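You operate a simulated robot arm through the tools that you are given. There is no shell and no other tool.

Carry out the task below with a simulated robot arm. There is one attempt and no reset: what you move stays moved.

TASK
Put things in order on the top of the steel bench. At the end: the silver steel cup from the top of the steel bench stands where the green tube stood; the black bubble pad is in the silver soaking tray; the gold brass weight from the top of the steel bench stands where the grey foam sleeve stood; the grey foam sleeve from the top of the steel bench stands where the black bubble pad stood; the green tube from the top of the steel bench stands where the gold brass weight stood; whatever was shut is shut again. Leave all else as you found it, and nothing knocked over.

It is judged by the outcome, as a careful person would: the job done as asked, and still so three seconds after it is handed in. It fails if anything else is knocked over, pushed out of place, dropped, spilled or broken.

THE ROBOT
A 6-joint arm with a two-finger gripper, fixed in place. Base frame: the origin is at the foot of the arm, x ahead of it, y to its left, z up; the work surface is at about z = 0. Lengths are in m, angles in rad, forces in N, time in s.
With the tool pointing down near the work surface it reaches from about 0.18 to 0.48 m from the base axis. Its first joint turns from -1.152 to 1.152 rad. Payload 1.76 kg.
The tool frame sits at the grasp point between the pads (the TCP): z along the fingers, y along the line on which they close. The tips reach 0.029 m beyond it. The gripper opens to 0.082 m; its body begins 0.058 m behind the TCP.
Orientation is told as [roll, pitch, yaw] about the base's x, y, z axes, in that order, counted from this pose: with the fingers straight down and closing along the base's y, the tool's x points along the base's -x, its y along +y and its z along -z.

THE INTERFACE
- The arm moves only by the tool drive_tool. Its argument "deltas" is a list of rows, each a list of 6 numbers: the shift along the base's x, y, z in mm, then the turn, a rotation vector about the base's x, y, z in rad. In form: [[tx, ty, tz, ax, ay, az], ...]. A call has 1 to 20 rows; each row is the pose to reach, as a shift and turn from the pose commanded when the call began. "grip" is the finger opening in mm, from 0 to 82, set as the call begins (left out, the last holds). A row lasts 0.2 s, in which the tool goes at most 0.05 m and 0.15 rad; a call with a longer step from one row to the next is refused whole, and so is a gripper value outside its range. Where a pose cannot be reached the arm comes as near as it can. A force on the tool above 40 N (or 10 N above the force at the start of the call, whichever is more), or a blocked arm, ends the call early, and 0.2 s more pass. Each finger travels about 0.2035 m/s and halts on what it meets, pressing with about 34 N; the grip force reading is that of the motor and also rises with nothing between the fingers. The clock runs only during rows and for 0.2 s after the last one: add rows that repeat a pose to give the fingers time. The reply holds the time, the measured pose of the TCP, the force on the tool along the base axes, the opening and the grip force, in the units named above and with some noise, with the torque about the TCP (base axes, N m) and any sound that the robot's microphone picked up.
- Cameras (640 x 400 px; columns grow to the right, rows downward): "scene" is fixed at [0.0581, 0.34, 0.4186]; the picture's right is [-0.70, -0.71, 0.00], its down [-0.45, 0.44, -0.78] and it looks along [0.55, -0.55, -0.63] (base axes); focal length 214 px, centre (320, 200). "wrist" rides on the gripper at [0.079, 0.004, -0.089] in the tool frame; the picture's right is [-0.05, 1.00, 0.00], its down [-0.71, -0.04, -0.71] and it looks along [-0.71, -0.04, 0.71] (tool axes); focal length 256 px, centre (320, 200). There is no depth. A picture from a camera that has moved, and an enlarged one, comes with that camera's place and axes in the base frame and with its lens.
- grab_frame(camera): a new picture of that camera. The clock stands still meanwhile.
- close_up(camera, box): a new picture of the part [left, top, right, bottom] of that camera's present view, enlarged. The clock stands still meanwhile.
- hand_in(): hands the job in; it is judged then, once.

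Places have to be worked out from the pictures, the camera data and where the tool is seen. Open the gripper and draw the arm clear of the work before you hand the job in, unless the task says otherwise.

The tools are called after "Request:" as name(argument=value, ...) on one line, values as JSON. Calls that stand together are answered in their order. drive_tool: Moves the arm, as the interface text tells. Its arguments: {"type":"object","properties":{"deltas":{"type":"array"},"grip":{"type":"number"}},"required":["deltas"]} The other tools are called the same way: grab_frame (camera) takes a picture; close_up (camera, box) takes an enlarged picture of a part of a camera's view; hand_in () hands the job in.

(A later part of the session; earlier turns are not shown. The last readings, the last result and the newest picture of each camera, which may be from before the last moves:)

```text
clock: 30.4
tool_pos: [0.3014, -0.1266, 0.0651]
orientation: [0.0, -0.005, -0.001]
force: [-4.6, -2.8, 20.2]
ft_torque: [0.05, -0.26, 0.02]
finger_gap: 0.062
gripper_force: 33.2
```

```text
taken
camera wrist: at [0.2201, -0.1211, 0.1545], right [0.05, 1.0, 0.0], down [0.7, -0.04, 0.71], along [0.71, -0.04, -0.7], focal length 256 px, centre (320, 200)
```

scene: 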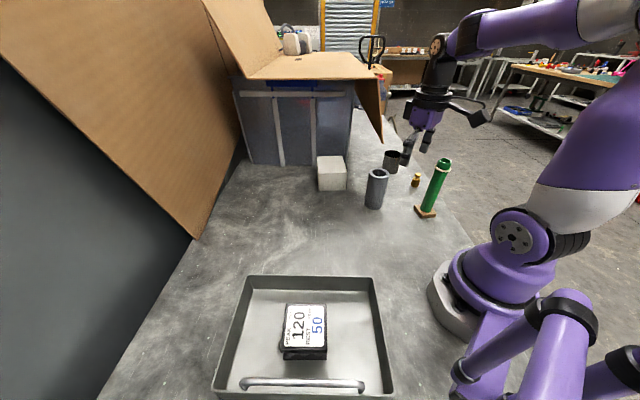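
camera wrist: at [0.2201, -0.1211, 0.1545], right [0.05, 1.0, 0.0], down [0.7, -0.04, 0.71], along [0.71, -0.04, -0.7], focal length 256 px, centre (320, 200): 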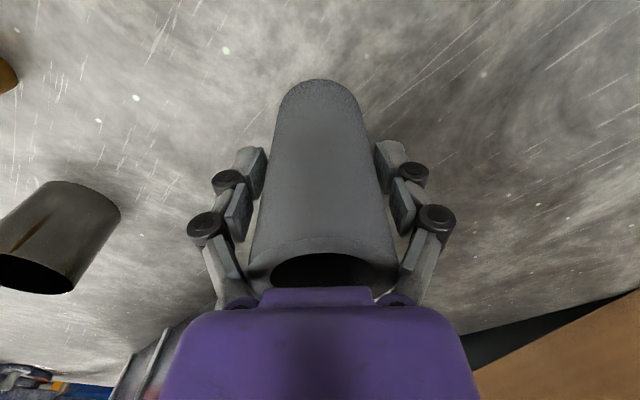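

The fingers met resistance at 62 mm with 20 N upward: the inner finger links are closing on the sleeve's top edge because I am too low. I reopen at once, then raise.

Request:
drive_tool(deltas=[[0, 0, 0, 0, 0, 0], [0, 0, 0, 0, 0, 0]], grip=82)

Request:
grab_frame(camera="wrist")

Request:
close_up(camera="scene", box=[340, 120, 440, 220])

```text
clock: 31.0
tool_pos: [0.3002, -0.1267, 0.0646]
orientation: [-0.001, -0.002, -0.001]
force: [0.9, -0.4, 0.0]
ft_torque: [-0.03, 0.0, 0.03]
finger_gap: 0.0821
gripper_force: 0.1
```

```text
taken
camera wrist: at [0.2198, -0.121, 0.1541], right [0.05, 1.0, 0.0], down [0.7, -0.04, 0.71], along [0.71, -0.04, -0.71], focal length 256 px, centre (320, 200)
```

wrist: 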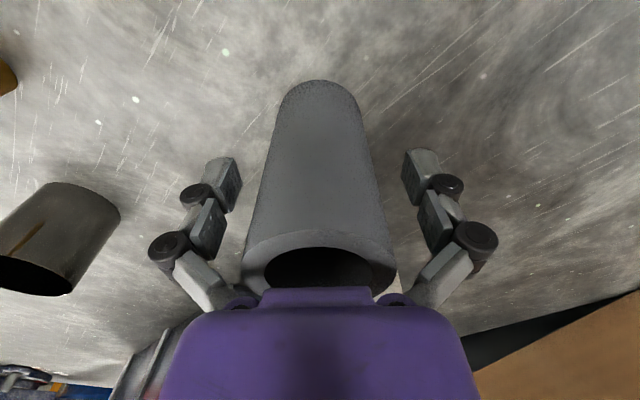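

```text
4.00 times, centred on (390, 170) of scene
camera zoom: at [0.0581, 0.34, 0.4186], right [-0.7, -0.71, 0.0], down [-0.45, 0.44, -0.78], along [0.55, -0.55, -0.63], focal length 858 px, centre (40, 320)
```

zoom: 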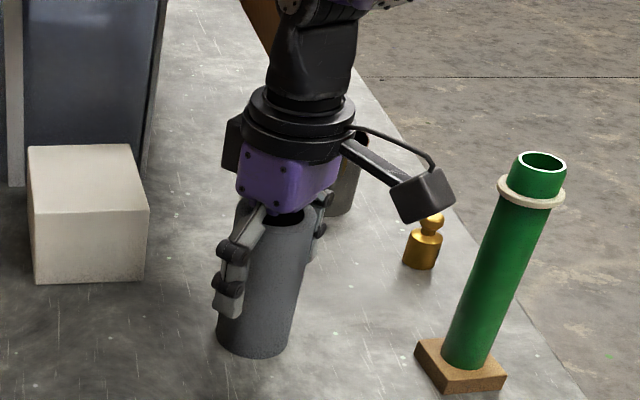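

The sleeve still stands upright in place. I raise 25 mm so the sleeve's top is well below the knuckles, then look again.

Request:
drive_tool(deltas=[[0, 0, 8, 0, 0, 0], [0, 0, 17, 0, 0, 0], [0, 0, 25, 0, 0, 0], [0, 0, 25, 0, 0, 0]])

Request:
grab_frame(camera="wrist")

```text
clock: 32.0
tool_pos: [0.3007, -0.1276, 0.0903]
orientation: [0.0, -0.002, -0.002]
force: [0.4, 0.3, -0.4]
ft_torque: [0.01, -0.03, 0.01]
finger_gap: 0.0819
gripper_force: 0.1
```

```text
taken
camera wrist: at [0.2198, -0.1212, 0.1795], right [0.05, 1.0, 0.0], down [0.7, -0.04, 0.71], along [0.71, -0.04, -0.71], focal length 256 px, centre (320, 200)
```

wrist: 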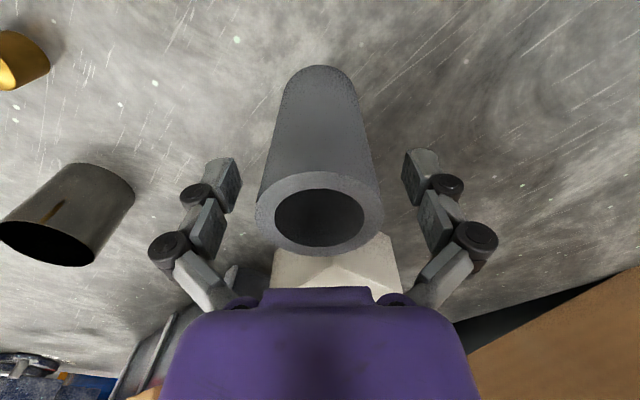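

The ring is centred between the fingers in both directions within a few mm. Closing to 54 mm.

Request:
drive_tool(deltas=[[0, 0, 0, 0, 0, 0], [0, 0, 0, 0, 0, 0]], grip=54)

Request:
grab_frame(camera="wrist")

```text
clock: 32.6
tool_pos: [0.3011, -0.127, 0.09]
orientation: [0.001, -0.002, 0.0]
force: [0.4, -0.4, 0.1]
ft_torque: [-0.05, -0.04, 0.02]
finger_gap: 0.0549
gripper_force: 0.6
```

```text
taken
camera wrist: at [0.2198, -0.1212, 0.1793], right [0.05, 1.0, 0.0], down [0.7, -0.04, 0.71], along [0.71, -0.04, -0.71], focal length 256 px, centre (320, 200)
```

wrist: 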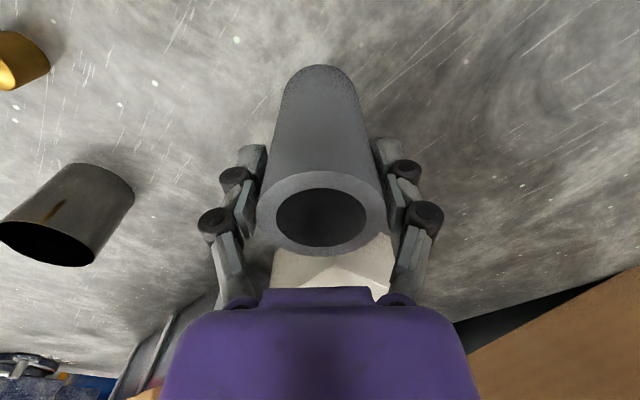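

The fingers are close on both sides with no force yet. Closing to 50 mm.

Request:
drive_tool(deltas=[[0, 0, 0, 0, 0, 0], [0, 0, 0, 0, 0, 0], [0, 0, 0, 0, 0, 0]], grip=50)

Request:
grab_frame(camera="wrist")

```text
clock: 33.4
tool_pos: [0.3007, -0.1276, 0.0892]
orientation: [-0.001, -0.005, 0.0]
force: [-2.6, -0.7, 9.2]
ft_torque: [0.13, 0.06, 0.07]
finger_gap: 0.0534
gripper_force: 33.7
```

```text
taken
camera wrist: at [0.2198, -0.1213, 0.1795], right [0.05, 1.0, 0.0], down [0.7, -0.04, 0.71], along [0.71, -0.04, -0.71], focal length 256 px, centre (320, 200)
```

wrist: 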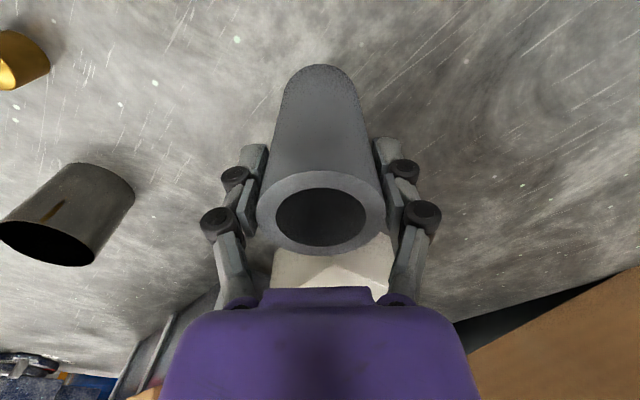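

The sleeve is gripped at 53 mm. Lifting 15 mm and checking.

Request:
drive_tool(deltas=[[0, 0, 4, 0, 0, 0], [0, 0, 10, 0, 0, 0], [0, 0, 15, 0, 0, 0], [0, 0, 15, 0, 0, 0]])

Request:
grab_frame(camera="wrist")

Request:
close_up(camera="scene", box=[340, 110, 468, 220])

```text
clock: 34.4
tool_pos: [0.3007, -0.1264, 0.1064]
orientation: [0.002, -0.003, -0.001]
force: [0.1, -0.7, 0.0]
ft_torque: [-0.01, -0.02, -0.02]
finger_gap: 0.0532
gripper_force: 33.7
```

```text
taken
camera wrist: at [0.2198, -0.1212, 0.1946], right [0.05, 1.0, 0.0], down [0.7, -0.04, 0.71], along [0.71, -0.04, -0.71], focal length 256 px, centre (320, 200)
```

wrist: 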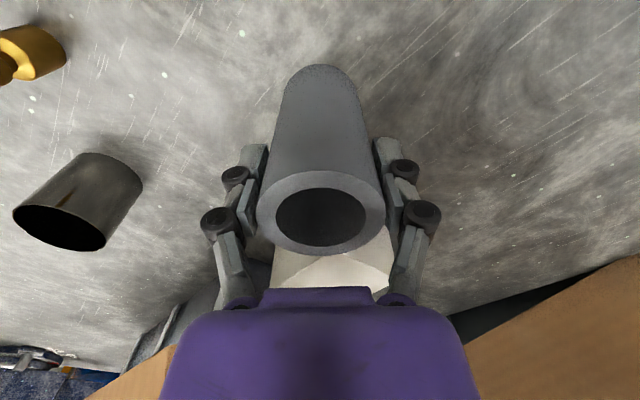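

```text
3.64 times, centred on (404, 165) of scene
camera zoom: at [0.0581, 0.34, 0.4186], right [-0.7, -0.71, 0.0], down [-0.45, 0.44, -0.78], along [0.55, -0.55, -0.63], focal length 780 px, centre (14, 327)
```

zoom: 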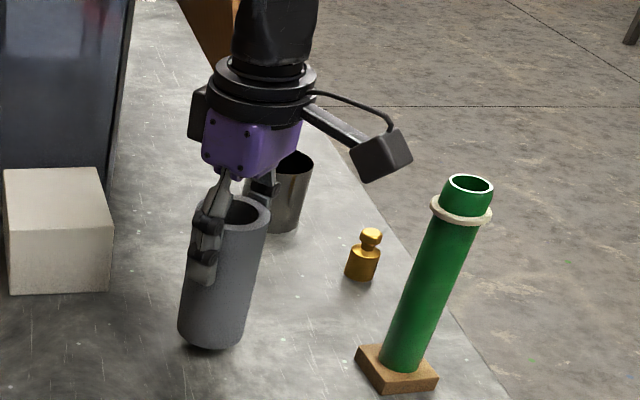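

The sleeve hangs straight. I carry it low over the bench to the pad's old place at (0.345,0.057).

Request:
drive_tool(deltas=[[0, 10, 5, 0, 0, 0], [3, 30, 5, 0, 0, 0], [8, 55, 5, 0, 0, 0], [14, 80, 5, 0, 0, 0], [21, 105, 5, 0, 0, 0], [28, 130, 5, 0, 0, 0], [36, 155, 5, 0, 0, 0], [43, 175, 5, 0, 0, 0], [45, 184, 3, 0, 0, 0], [45, 184, 0, 0, 0, 0], [45, 184, 0, 0, 0, 0]])

Request:
grab_frame(camera="scene")

Request:
grab_frame(camera="wrist")

```text
clock: 36.8
tool_pos: [0.3471, 0.0576, 0.1041]
orientation: [0.0, -0.002, -0.001]
force: [0.0, -0.2, -0.4]
ft_torque: [0.03, 0.0, 0.02]
finger_gap: 0.053
gripper_force: 33.8
```

```text
taken
```

scene: 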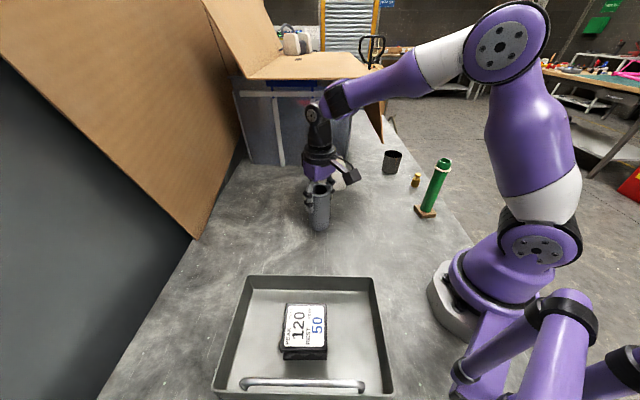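

```text
taken
camera wrist: at [0.2655, 0.0626, 0.1943], right [0.05, 1.0, 0.0], down [0.7, -0.04, 0.71], along [0.71, -0.04, -0.71], focal length 256 px, centre (320, 200)
```

wrist: 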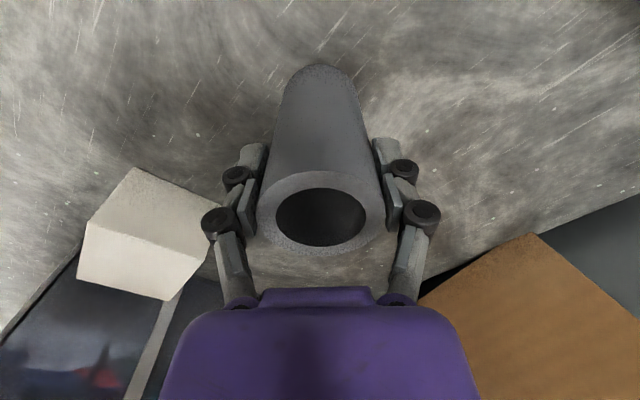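

Positioned over the spot. Lowering the last 15 mm gently.

Request:
drive_tool(deltas=[[0, 0, -5, 0, 0, 0], [0, 0, -10, 0, 0, 0], [0, 0, -13, 0, 0, 0], [0, 0, -14.5, 0, 0, 0], [0, 0, -14.5, 0, 0, 0]])

```text
clock: 38.0
tool_pos: [0.3458, 0.057, 0.0909]
orientation: [0.0, -0.003, 0.0]
force: [-0.8, 0.2, 0.2]
ft_torque: [0.03, -0.01, 0.03]
finger_gap: 0.0529
gripper_force: 34.0
```

No contact felt yet; I go down by 1 mm more.

Request:
drive_tool(deltas=[[0, 0, -0.5, 0, 0, 0], [0, 0, -1, 0, 0, 0], [0, 0, -1, 0, 0, 0]])

```text
clock: 38.8
tool_pos: [0.346, 0.058, 0.0903]
orientation: [-0.001, -0.002, 0.0]
force: [-5.1, -1.6, 21.9]
ft_torque: [-0.11, 0.25, 0.13]
finger_gap: 0.0527
gripper_force: 34.3
```

It is firmly down (22 N). I ease up half a millimetre and open the fingers.

Request:
drive_tool(deltas=[[0, 0, 0.5, 0, 0, 0], [0, 0, 0.5, 0, 0, 0], [0, 0, 0.5, 0, 0, 0]], grip=82)

Request:
grab_frame(camera="wrist")

```text
clock: 39.6
tool_pos: [0.3457, 0.0577, 0.0885]
orientation: [0.001, -0.002, -0.001]
force: [1.3, -1.3, 0.1]
ft_torque: [0.0, 0.0, -0.03]
finger_gap: 0.0819
gripper_force: 0.0
```

```text
taken
camera wrist: at [0.2649, 0.0628, 0.1793], right [0.05, 1.0, 0.0], down [0.7, -0.04, 0.71], along [0.71, -0.04, -0.71], focal length 256 px, centre (320, 200)
```

wrist: 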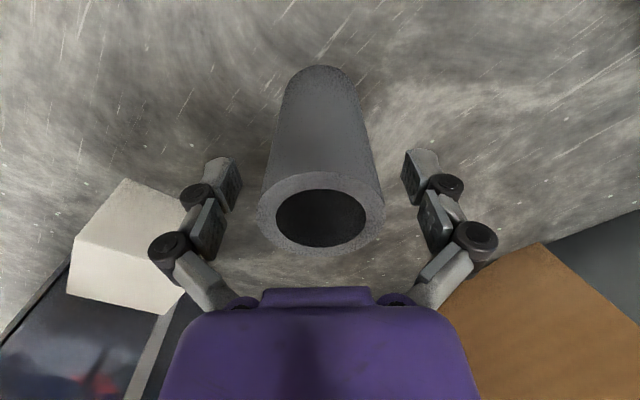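

The sleeve stands free. I raise straight up and check the scene.

Request:
drive_tool(deltas=[[0, 0, 20, 0, 0, 0], [0, 0, 50, 0, 0, 0], [0, 0, 85, 0, 0, 0], [-20, -10, 115, 0, 0, 0], [-50, -20, 130, 0, 0, 0], [-80, -30, 140, 0, 0, 0], [-80, -30, 140, 0, 0, 0]])

Request:
grab_frame(camera="scene")

Request:
close_up(camera="scene", box=[280, 130, 440, 240])

```text
clock: 41.2
tool_pos: [0.2664, 0.0271, 0.2301]
orientation: [0.0, -0.001, 0.0]
force: [-0.3, 2.0, -0.8]
ft_torque: [0.0, 0.03, 0.04]
finger_gap: 0.0821
gripper_force: 0.0
```

```text
taken
```

scene: 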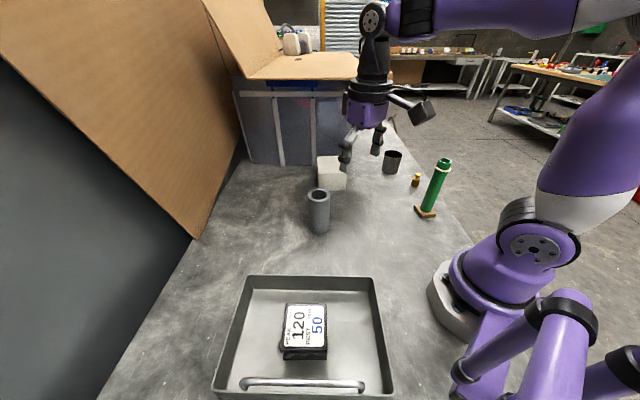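

```text
3.64 times, centred on (360, 185) of scene
camera zoom: at [0.0581, 0.34, 0.4186], right [-0.7, -0.71, 0.0], down [-0.45, 0.44, -0.78], along [0.55, -0.55, -0.63], focal length 780 px, centre (174, 254)
```

zoom: 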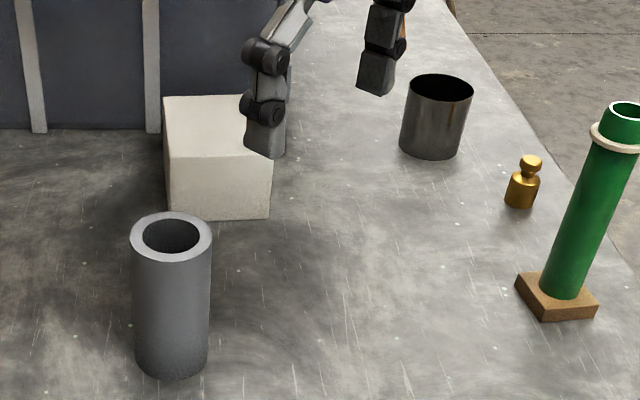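

The sleeve stands upright at (0.345,0.058). Before the small pieces, I check the finger shape when nearly closed (30 mm) here in free air, since the tube's collar matters.

Request:
drive_tool(deltas=[[0, 0, 0, 0, 0, 0], [0, 0, 0, 0, 0, 0], [0, 0, 0, 0, 0, 0]], grip=30)

Request:
close_up(camera="wrist", box=[200, 110, 440, 320])

Request:
close_up(camera="scene", box=[320, 60, 440, 180])

```text
clock: 42.0
tool_pos: [0.2668, 0.027, 0.2302]
orientation: [0.0, -0.003, 0.0]
force: [0.3, -0.6, 0.0]
ft_torque: [0.0, 0.01, -0.02]
finger_gap: 0.0301
gripper_force: 0.0
```

```text
1.90 times, centred on (320, 215) of wrist
camera zoom: at [0.1847, 0.0329, 0.3191], right [0.05, 1.0, 0.0], down [0.7, -0.04, 0.71], along [0.71, -0.04, -0.71], focal length 488 px, centre (320, 171)
```

zoom: 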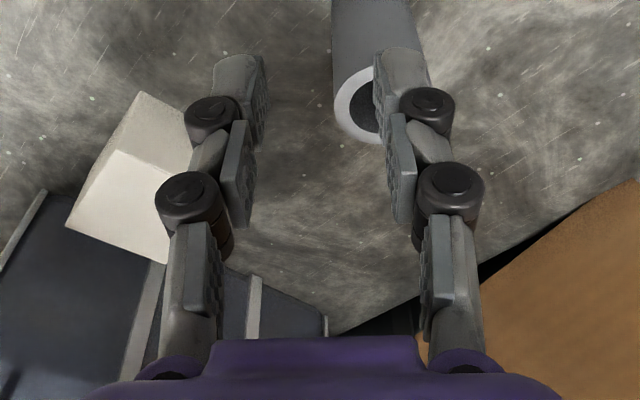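

```text
3.33 times, centred on (380, 120) of scene
camera zoom: at [0.0581, 0.34, 0.4186], right [-0.7, -0.71, 0.0], down [-0.45, 0.44, -0.78], along [0.55, -0.55, -0.63], focal length 715 px, centre (120, 467)
```

zoom: 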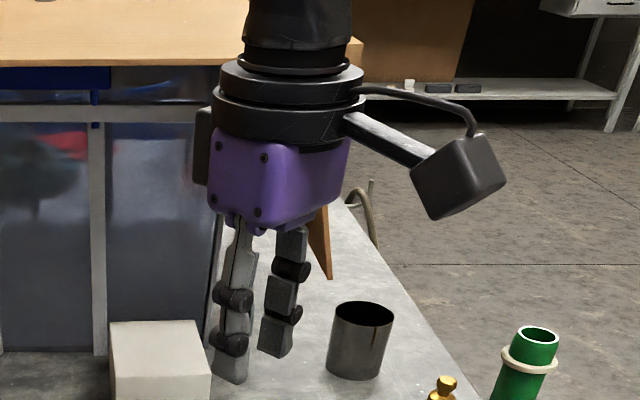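

At 30 mm the finger pads run straight and parallel, so for the tube I'll grip the neck above its collar with the pad tips. Now I go on to the brass weight, swinging inward (x≈0.22) to stay clear of the lid corner.

Request:
drive_tool(deltas=[[-20, -25, 0, 0, 0, 0], [-38, -60, 0, 0, 0, 0], [-44, -100, 0, 0, 0, 0], [-44, -140, 0, 0, 0, 0], [-44, -180, 0, 0, 0, 0], [-42, -220, 0, 0, 0, 0], [-38, -260, 0, 0, 0, 0], [-32, -295, 0, 0, 0, 0], [-28, -315, 0, 0, 0, 0], [-28, -315, 0, 0, 0, 0]], grip=50)

Request:
grab_frame(camera="wrist")

Request:
grab_frame(camera="scene")

```text
clock: 44.2
tool_pos: [0.2377, -0.2882, 0.2293]
orientation: [-0.002, 0.0, 0.001]
force: [0.1, 0.8, -0.3]
ft_torque: [0.0, 0.04, 0.0]
finger_gap: 0.0499
gripper_force: 0.0
```

```text
taken
camera wrist: at [0.1565, -0.282, 0.319], right [0.05, 1.0, 0.0], down [0.7, -0.04, 0.71], along [0.71, -0.04, -0.71], focal length 256 px, centre (320, 200)
```

wrist: 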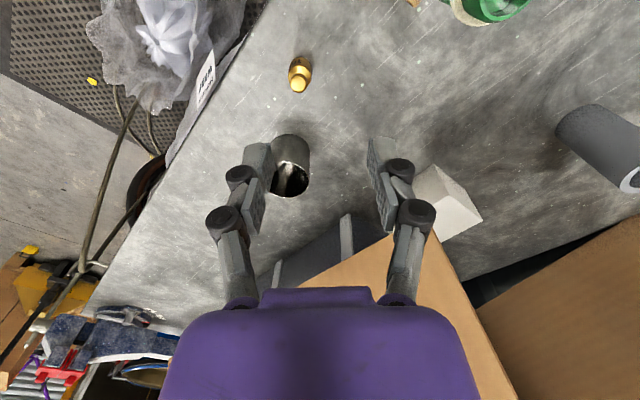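

```text
taken
```

scene: 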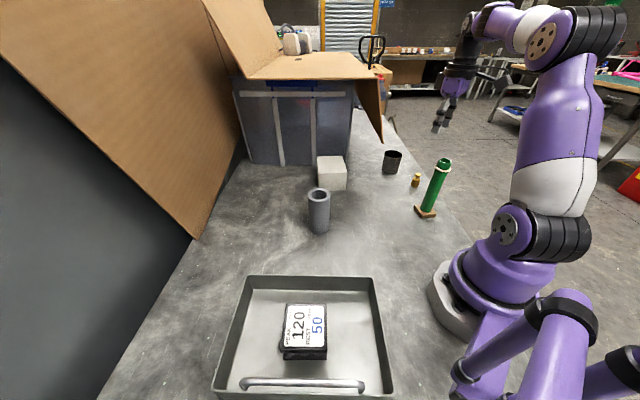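

The weight and cup are in view, and there's a bag with a label beside the bench edge. Zooming in on these.

Request:
close_up(camera="wrist", box=[240, 30, 368, 110])

Request:
close_up(camera="wrist", box=[230, 110, 358, 210])

Request:
close_up(camera="wrist", box=[70, 0, 250, 140])

Request:
close_up(camera="wrist", box=[240, 180, 520, 400])

```text
5.00 times, centred on (304, 70) of wrist
camera zoom: at [0.1565, -0.282, 0.319], right [0.05, 1.0, 0.0], down [0.7, -0.04, 0.71], along [0.71, -0.04, -0.71], focal length 1280 px, centre (400, 850)
```

zoom: 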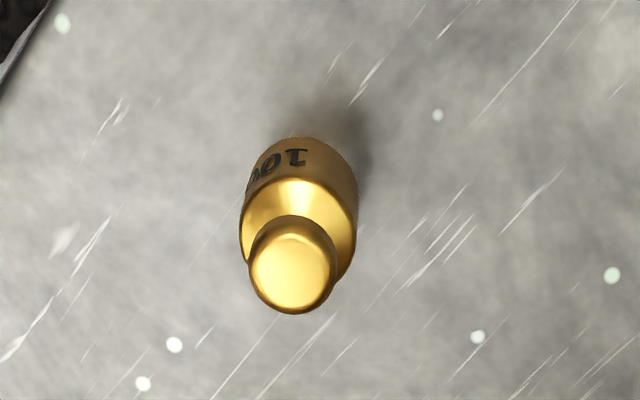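

```text
4.00 times, centred on (294, 160) of wrist
camera zoom: at [0.1565, -0.282, 0.319], right [0.05, 1.0, 0.0], down [0.7, -0.04, 0.71], along [0.71, -0.04, -0.71], focal length 1024 px, centre (424, 360)
```

zoom: 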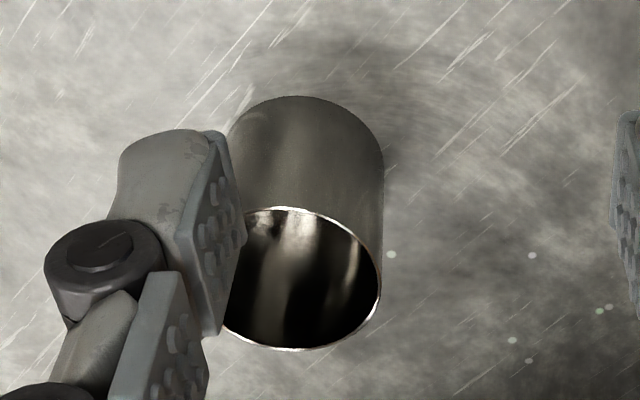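

```text
2.86 times, centred on (160, 70) of wrist
camera zoom: at [0.1565, -0.282, 0.319], right [0.05, 1.0, 0.0], down [0.7, -0.04, 0.71], along [0.71, -0.04, -0.71], focal length 731 px, centre (777, 571)
```

zoom: 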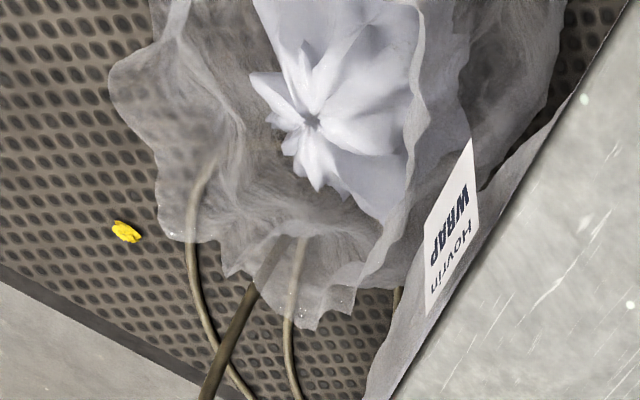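

```text
1.82 times, centred on (380, 290) of wrist
camera zoom: at [0.1565, -0.282, 0.319], right [0.05, 1.0, 0.0], down [0.7, -0.04, 0.71], along [0.71, -0.04, -0.71], focal length 465 px, centre (211, 36)
```

zoom: 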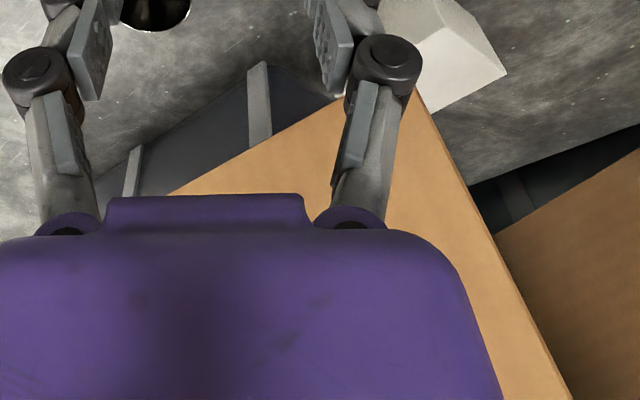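

The brass weight (marked 100) is at (0.258,-0.310) and the cup at about (0.3705,-0.3375), 62 mm wide. I descend over the weight with the fingers at 50 mm, stopping 40 mm above the grip height first.

Request:
drive_tool(deltas=[[10, -10, -30, 0, 0, 0], [20, -21, -60, 0, 0, 0], [20, -21, -100, 0, 0, 0], [20, -21, -135, 0, 0, 0], [20, -21, -155, 0, 0, 0], [20, -21, -155, 0, 0, 0]])

Request:
grab_frame(camera="wrist")

Request:
close_up(camera="scene", box=[370, 80, 498, 210])

```text
clock: 45.6
tool_pos: [0.2587, -0.309, 0.074]
orientation: [0.0, 0.0, 0.0]
force: [-0.3, 0.4, 0.2]
ft_torque: [0.0, 0.0, -0.02]
finger_gap: 0.0498
gripper_force: 0.1
```

```text
taken
camera wrist: at [0.1768, -0.3029, 0.1638], right [0.05, 1.0, 0.0], down [0.7, -0.04, 0.71], along [0.71, -0.04, -0.71], focal length 256 px, centre (320, 200)
```

wrist: 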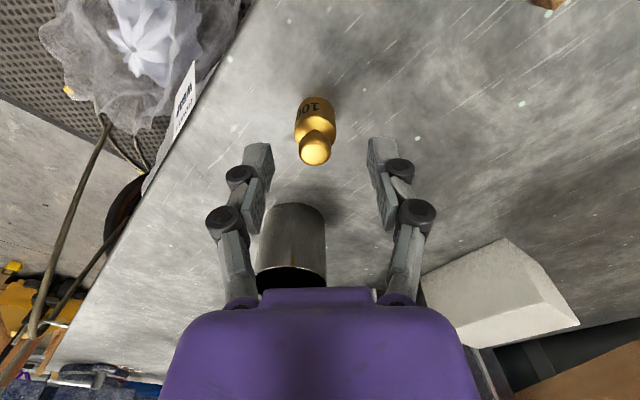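

```text
3.08 times, centred on (434, 145) of scene
camera zoom: at [0.0581, 0.34, 0.4186], right [-0.7, -0.71, 0.0], down [-0.45, 0.44, -0.78], along [0.55, -0.55, -0.63], focal length 660 px, centre (-31, 369)
```

zoom: 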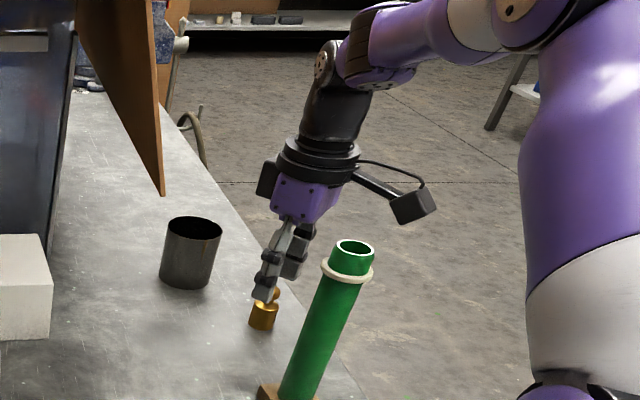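

The weight sits about 2 mm to the -y side of centre. I correct that and go down to the grip height (tips about 4 mm off the bench).

Request:
drive_tool(deltas=[[0, -2, -5, 0, 0, 0], [0, -2, -18, 0, 0, 0], [0, -2, -30, 0, 0, 0], [0, -2, -38, 0, 0, 0], [0, -2, -42, 0, 0, 0], [0, -2, -42, 0, 0, 0]])

Request:
grab_frame(camera="wrist")

```text
clock: 47.0
tool_pos: [0.2573, -0.3105, 0.0327]
orientation: [-0.001, -0.002, -0.001]
force: [-0.4, 0.3, 0.4]
ft_torque: [-0.03, -0.04, 0.0]
finger_gap: 0.05
gripper_force: 0.1
```

```text
taken
camera wrist: at [0.1768, -0.305, 0.1224], right [0.05, 1.0, 0.0], down [0.7, -0.04, 0.71], along [0.71, -0.04, -0.71], focal length 256 px, centre (320, 200)
```

wrist: 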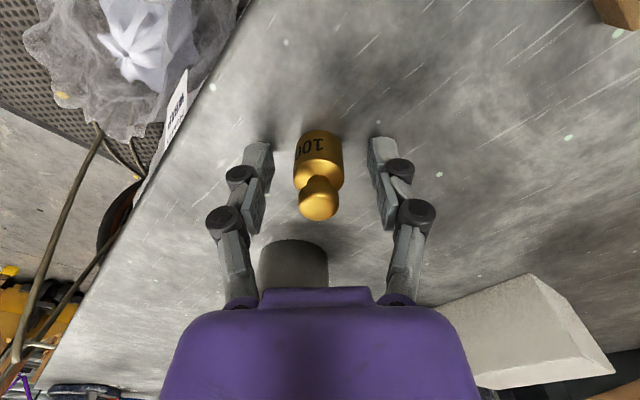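

The weight is centred between the pads. Closing on its body.

Request:
drive_tool(deltas=[[0, 0, 0, 0, 0, 0], [0, 0, 0, 0, 0, 0], [0, 0, 0, 0, 0, 0]], grip=24)

Request:
grab_frame(camera="wrist")

```text
clock: 47.8
tool_pos: [0.2584, -0.3116, 0.0325]
orientation: [0.0, -0.002, 0.0]
force: [0.0, -0.3, 0.8]
ft_torque: [-0.01, -0.01, -0.02]
finger_gap: 0.0249
gripper_force: 34.0
```

```text
taken
camera wrist: at [0.1769, -0.3051, 0.1226], right [0.05, 1.0, 0.0], down [0.7, -0.04, 0.71], along [0.71, -0.04, -0.71], focal length 256 px, centre (320, 200)
```

wrist: 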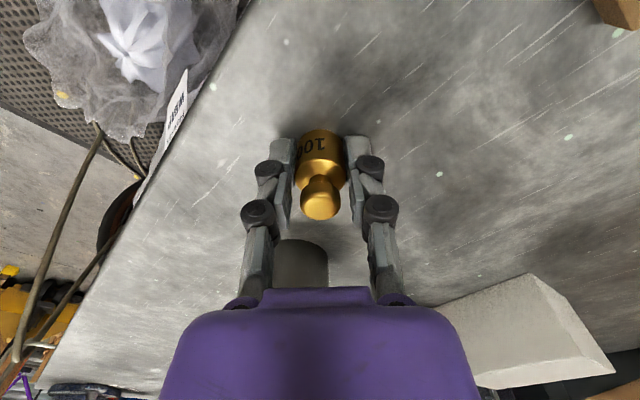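

The weight is held at 25 mm with 34 N. I lift it, pass inside of the flap and above the tube's top, and bring it low toward the sleeve's old place at (0.298,-0.1255).

Request:
drive_tool(deltas=[[0, 0, 15, 0, 0, 0], [0, 0, 55, 0, 0, 0], [-5, 8, 97, 0, 0, 0], [-15, 40, 97, 0, 0, 0], [-22, 78, 97, 0, 0, 0], [-23, 115, 97, 0, 0, 0], [-23, 152, 97, 0, 0, 0], [-23, 180, 97, 0, 0, 0], [-23, 186, 90, 0, 0, 0], [-23, 186, 60, 0, 0, 0], [-23, 186, 30, 0, 0, 0], [-23, 186, 15, 0, 0, 0], [-23, 186, 15, 0, 0, 0]])

Request:
grab_frame(camera="scene")

Request:
grab_frame(camera="wrist")

```text
clock: 50.6
tool_pos: [0.2364, -0.1246, 0.0465]
orientation: [0.002, -0.002, 0.0]
force: [0.2, 0.4, -1.7]
ft_torque: [0.02, 0.02, -0.04]
finger_gap: 0.0254
gripper_force: 33.9
```

```text
taken
```

scene: 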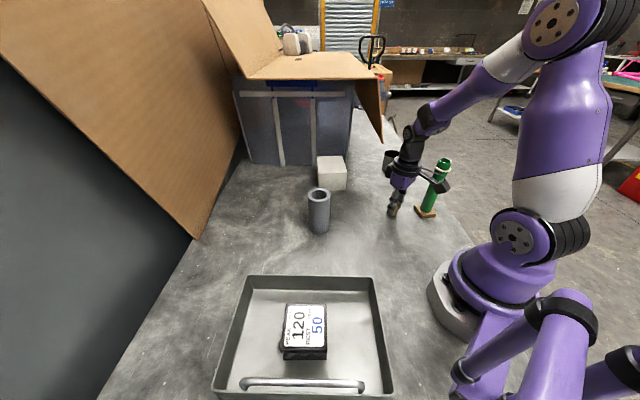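

```text
taken
camera wrist: at [0.1537, -0.1191, 0.1369], right [0.05, 1.0, 0.0], down [0.7, -0.04, 0.71], along [0.71, -0.04, -0.71], focal length 256 px, centre (320, 200)
```

wrist: 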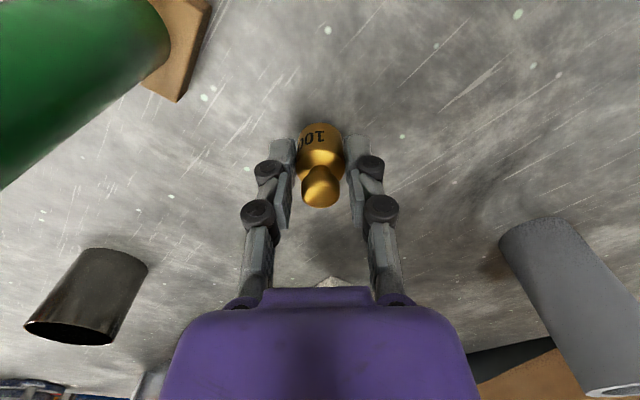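

The weight may have turned slightly in the grip; I zoom in to see before going further.

Request:
close_up(camera="wrist", box=[256, 100, 384, 230])

Request:
close_up(camera="scene", box=[360, 150, 440, 230])

```text
3.08 times, centred on (320, 165) of wrist
camera zoom: at [0.1537, -0.1191, 0.1369], right [0.05, 1.0, 0.0], down [0.7, -0.04, 0.71], along [0.71, -0.04, -0.71], focal length 788 px, centre (320, 308)
```

zoom: 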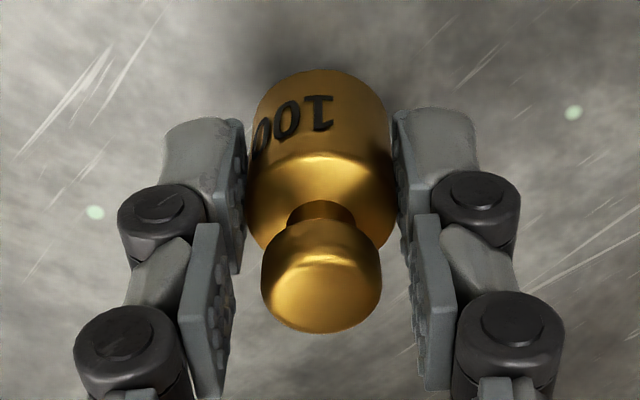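

```text
5.00 times, centred on (400, 190) of scene
camera zoom: at [0.0581, 0.34, 0.4186], right [-0.7, -0.71, 0.0], down [-0.45, 0.44, -0.78], along [0.55, -0.55, -0.63], focal length 1072 px, centre (-80, 250)
```

zoom: 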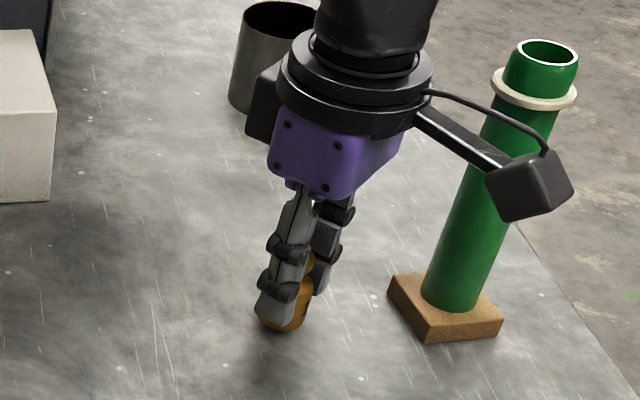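

It looks tilted by several degrees at most and still firmly held, so it will settle flat when set down. I slide forward to x≈0.298 at this low height.

Request:
drive_tool(deltas=[[10, 0, 0, 0, 0, 0], [25, 0, 0, 0, 0, 0], [42, 0, 0, 0, 0, 0], [55, 0, 0, 0, 0, 0], [62, 0, 0, 0, 0, 0], [62, 0, 0, 0, 0, 0]])

Request:
close_up(camera="wrist", box=[256, 100, 384, 230])

Request:
close_up(camera="scene", box=[330, 140, 430, 220])

```text
clock: 52.0
tool_pos: [0.2972, -0.1231, 0.047]
orientation: [0.0, -0.001, 0.0]
force: [-0.1, -0.3, -0.8]
ft_torque: [0.01, -0.01, 0.0]
finger_gap: 0.0255
gripper_force: 13.4
```

```text
3.08 times, centred on (320, 165) of wrist
camera zoom: at [0.2157, -0.1187, 0.1369], right [0.05, 1.0, 0.0], down [0.7, -0.04, 0.71], along [0.71, -0.04, -0.71], focal length 788 px, centre (320, 308)
```

zoom: 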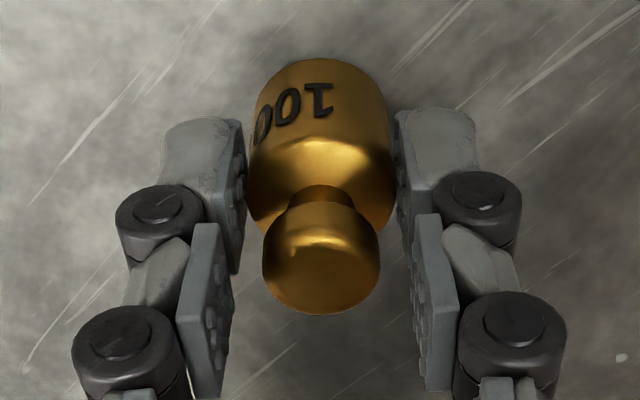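

```text
5.00 times, centred on (380, 180) of scene
camera zoom: at [0.0581, 0.34, 0.4186], right [-0.7, -0.71, 0.0], down [-0.45, 0.44, -0.78], along [0.55, -0.55, -0.63], focal length 1072 px, centre (20, 300)
```

zoom: 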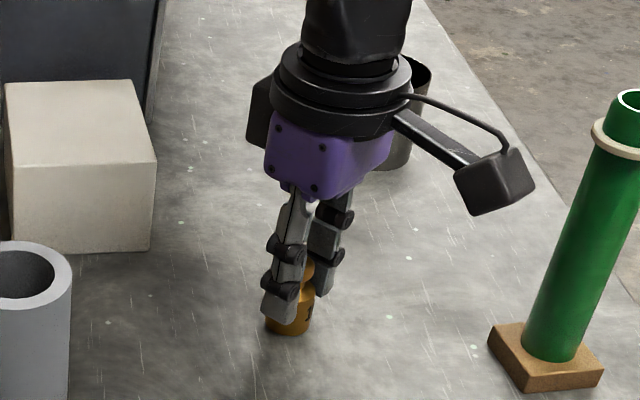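

The weight is slipping a bit (force dropped to 13 N because the command is too near its width). I tighten the grip command to 10 mm now.

Request:
drive_tool(deltas=[[0, 0, 0, 0, 0, 0], [0, 0, 0, 0, 0, 0]], grip=10)

Request:
close_up(camera="wrist", box=[256, 100, 384, 230])

```text
clock: 52.6
tool_pos: [0.297, -0.1244, 0.0485]
orientation: [-0.001, -0.004, 0.001]
force: [0.4, -1.0, -1.2]
ft_torque: [-0.01, 0.05, -0.01]
finger_gap: 0.0249
gripper_force: 33.1
```

```text
3.08 times, centred on (320, 165) of wrist
camera zoom: at [0.2156, -0.1188, 0.1369], right [0.05, 1.0, 0.0], down [0.7, -0.04, 0.71], along [0.71, -0.04, -0.71], focal length 788 px, centre (320, 308)
```

zoom: 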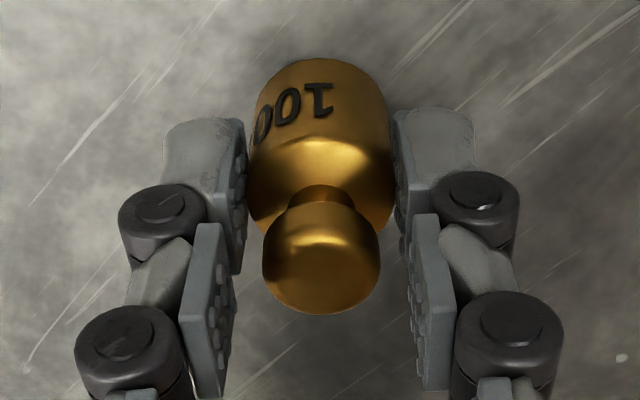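

Grip is back to 33 N. The bottom should be some 8 mm above the bench; lowering 5 mm.

Request:
drive_tool(deltas=[[0, 0, -2, 0, 0, 0], [0, 0, -4, 0, 0, 0], [0, 0, -5, 0, 0, 0], [0, 0, -5, 0, 0, 0]])

```text
clock: 53.6
tool_pos: [0.2989, -0.1239, 0.0429]
orientation: [0.0, -0.003, -0.001]
force: [-2.5, 3.6, 20.9]
ft_torque: [0.12, -0.02, 0.0]
finger_gap: 0.0247
gripper_force: 33.9
```

Contact at 21 N: the weight stands on the bench. I ease up slightly and open to 50 mm.

Request:
drive_tool(deltas=[[0, 0, 0.5, 0, 0, 0], [0, 0, 0.5, 0, 0, 0]])

Request:
close_up(camera="wrist", box=[256, 100, 384, 230])

Request:
close_up(camera="scene", box=[350, 160, 414, 220])

```text
clock: 54.2
tool_pos: [0.297, -0.1245, 0.0443]
orientation: [0.0, -0.004, 0.001]
force: [2.2, 1.6, 13.5]
ft_torque: [0.02, -0.14, 0.03]
finger_gap: 0.0251
gripper_force: 34.0
```

```text
3.08 times, centred on (320, 165) of wrist
camera zoom: at [0.2162, -0.119, 0.1327], right [0.05, 1.0, 0.0], down [0.7, -0.04, 0.71], along [0.71, -0.04, -0.7], focal length 788 px, centre (320, 308)
```

zoom: 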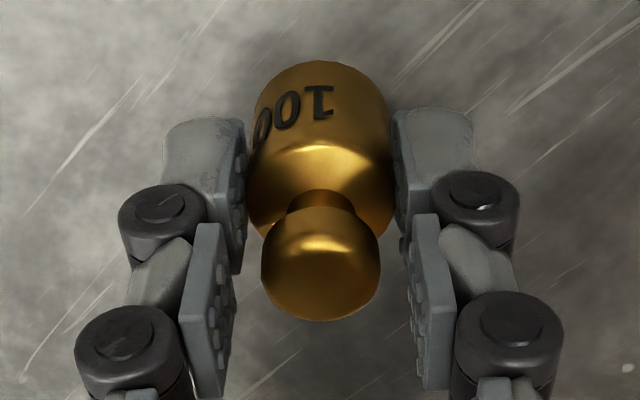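

```text
6.67 times, centred on (382, 190) of scene
camera zoom: at [0.0581, 0.3401, 0.4186], right [-0.7, -0.71, 0.0], down [-0.45, 0.44, -0.78], along [0.55, -0.55, -0.63], focal length 1430 px, centre (-93, 267)
```

zoom: 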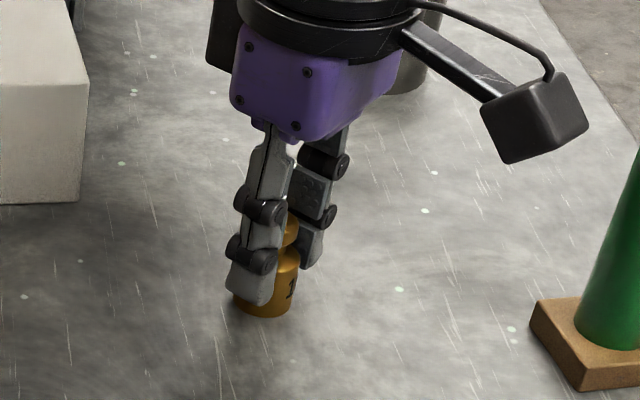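

The weight looks upright between the fingers on the bench. Opening to 50 mm.

Request:
drive_tool(deltas=[[0, 0, 0, 0, 0, 0], [0, 0, 0, 0, 0, 0], [0, 0, 0, 0, 0, 0]], grip=50)

Request:
close_up(camera="wrist", box=[240, 90, 400, 230])

```text
clock: 55.0
tool_pos: [0.2981, -0.1243, 0.0432]
orientation: [0.0, -0.001, 0.0]
force: [-0.1, 0.2, 0.3]
ft_torque: [-0.02, 0.02, 0.0]
finger_gap: 0.0499
gripper_force: 0.1
```

```text
2.86 times, centred on (320, 160) of wrist
camera zoom: at [0.216, -0.1189, 0.1327], right [0.05, 1.0, 0.0], down [0.7, -0.04, 0.71], along [0.71, -0.04, -0.71], focal length 731 px, centre (320, 314)
```

zoom: 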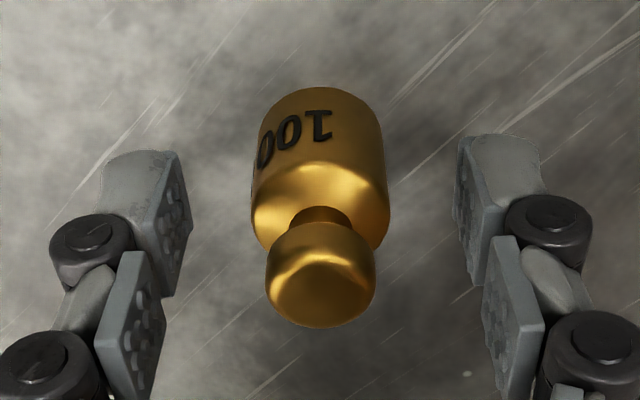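

The weight stands free and upright at about (0.300,-0.1245). I back out: up 40 mm, then inward, then up to 0.25 m.

Request:
drive_tool(deltas=[[0, 0, 12, 0, 0, 0], [0, 0, 40, 0, 0, 0], [-15, 0, 55, 0, 0, 0], [-45, 0, 75, 0, 0, 0], [-65, 0, 110, 0, 0, 0], [-70, 0, 150, 0, 0, 0], [-70, 0, 190, 0, 0, 0], [-70, 0, 207, 0, 0, 0], [-70, 0, 207, 0, 0, 0]])

Request:
grab_frame(camera="scene")

Request:
grab_frame(camera="wrist")

```text
clock: 57.0
tool_pos: [0.2271, -0.1254, 0.2508]
orientation: [0.0, -0.003, 0.001]
force: [-0.1, 0.3, 0.3]
ft_torque: [-0.03, -0.02, 0.01]
finger_gap: 0.05
gripper_force: 0.1
```

```text
taken
```

scene: 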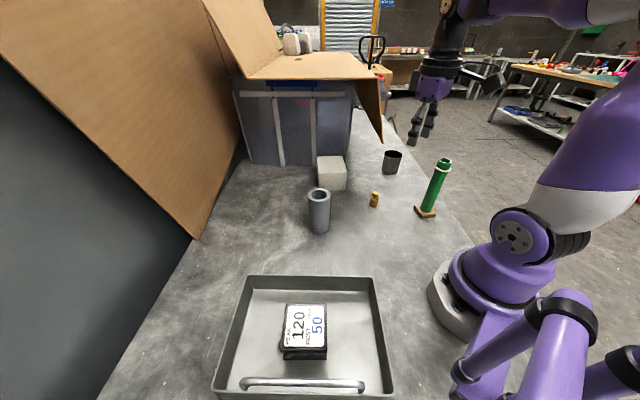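

```text
taken
camera wrist: at [0.1452, -0.1192, 0.3403], right [0.05, 1.0, 0.0], down [0.7, -0.04, 0.71], along [0.71, -0.04, -0.71], focal length 256 px, centre (320, 200)
```

wrist: 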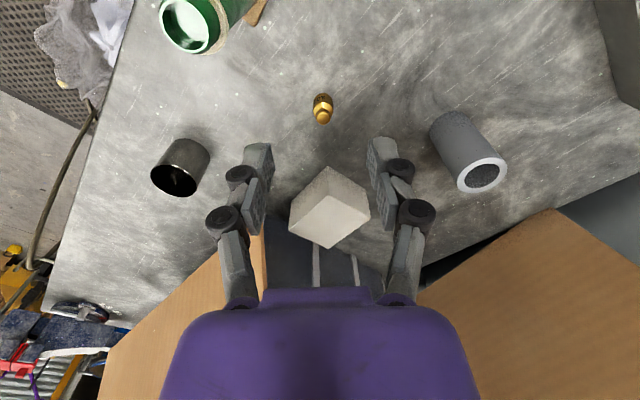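

The weight stands where the sleeve stood. Now I move over the green tube with a radial yaw (-0.85), staying at z≈0.26 so the tips clear its 0.166 m top.

Request:
drive_tool(deltas=[[-9, -12, 5, 0, 0, -0.14], [-18, -25, 10, 0, 0, -0.28], [-27, -38, 10, 0, 0, -0.42], [-36, -51, 10, 0, 0, -0.56], [-45, -63, 10, 0, 0, -0.7], [-53, -74, 10, 0, 0, -0.84], [-53, -74, 10, 0, 0, -0.85], [-53, -74, 10, 0, 0, -0.85]])

Request:
grab_frame(camera="wrist")

Request:
grab_frame(camera="scene")

```text
clock: 58.8
tool_pos: [0.1737, -0.198, 0.261]
orientation: [0.0, -0.003, -0.852]
force: [0.3, 0.0, -0.1]
ft_torque: [0.01, 0.03, 0.0]
finger_gap: 0.0502
gripper_force: 0.0
```

```text
taken
camera wrist: at [0.1233, -0.1347, 0.35], right [0.79, 0.62, 0.0], down [0.44, -0.55, 0.71], along [0.44, -0.56, -0.71], focal length 256 px, centre (320, 200)
```

wrist: 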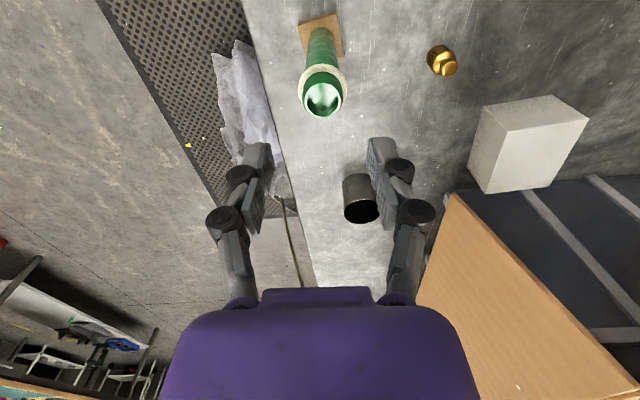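

```text
taken
```

scene: 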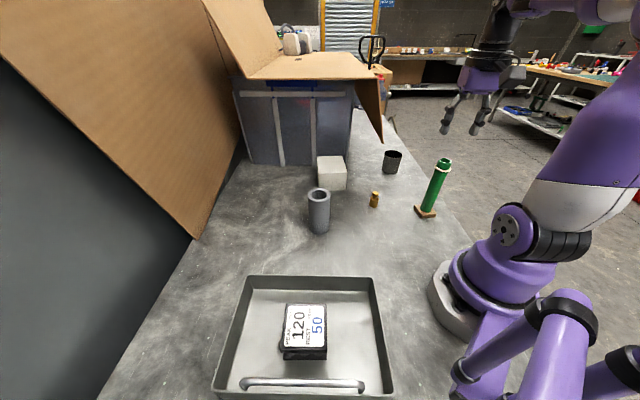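

Checking the weight's stance and the tube's neck with close-ups.

Request:
close_up(camera="scene", box=[350, 175, 414, 215])

Request:
close_up(camera="wrist", box=[256, 10, 384, 130])

Request:
close_up(camera="wrist", box=[400, 30, 480, 90])

Request:
close_up(camera="scene", box=[400, 145, 480, 225])

```text
10.00 times, centred on (382, 195) of scene
camera zoom: at [0.0581, 0.34, 0.4186], right [-0.7, -0.71, 0.0], down [-0.45, 0.44, -0.78], along [0.55, -0.55, -0.63], focal length 2145 px, centre (-300, 250)
```

zoom: 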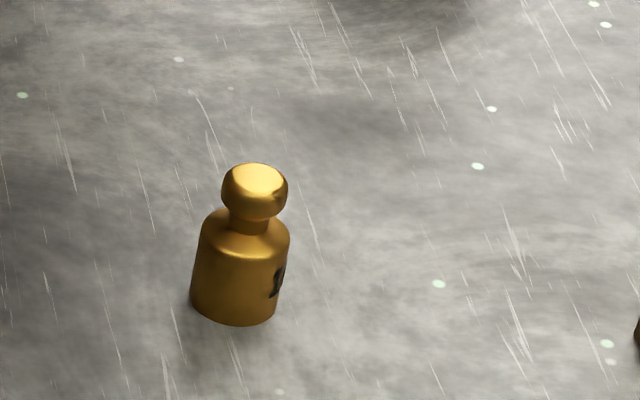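

```text
3.33 times, centred on (320, 70) of wrist
camera zoom: at [0.1233, -0.1347, 0.35], right [0.79, 0.62, 0.0], down [0.44, -0.55, 0.71], along [0.44, -0.56, -0.71], focal length 853 px, centre (320, 633)
```

zoom: 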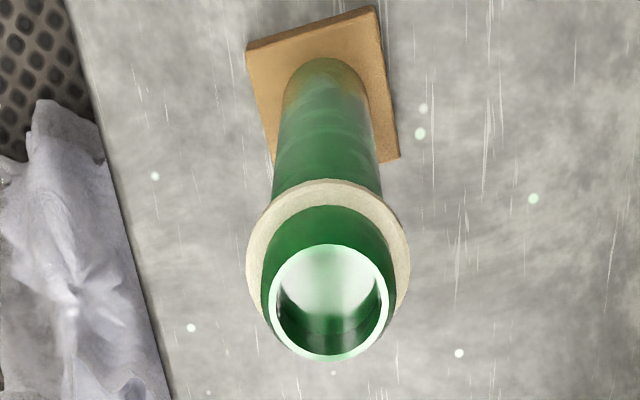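

```text
6.67 times, centred on (440, 60) of wrist
camera zoom: at [0.1233, -0.1347, 0.35], right [0.79, 0.62, 0.0], down [0.44, -0.55, 0.71], along [0.44, -0.56, -0.71], focal length 1707 px, centre (-480, 1133)
```

zoom: 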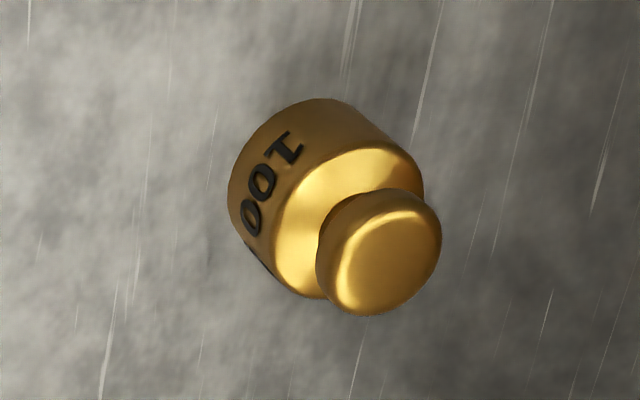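

```text
5.00 times, centred on (440, 185) of scene
camera zoom: at [0.0581, 0.34, 0.4186], right [-0.7, -0.71, 0.0], down [-0.45, 0.44, -0.78], along [0.55, -0.55, -0.63], focal length 1072 px, centre (-280, 275)
```

zoom: 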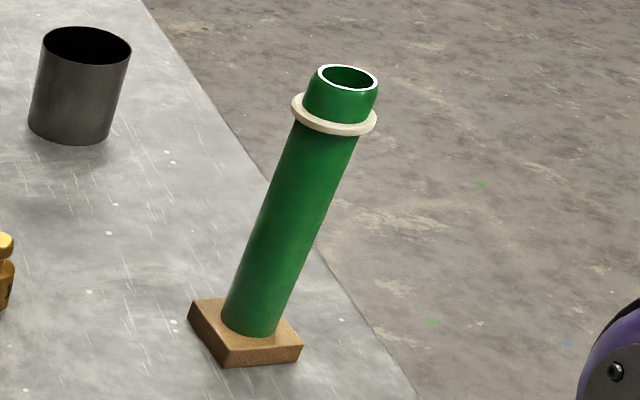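

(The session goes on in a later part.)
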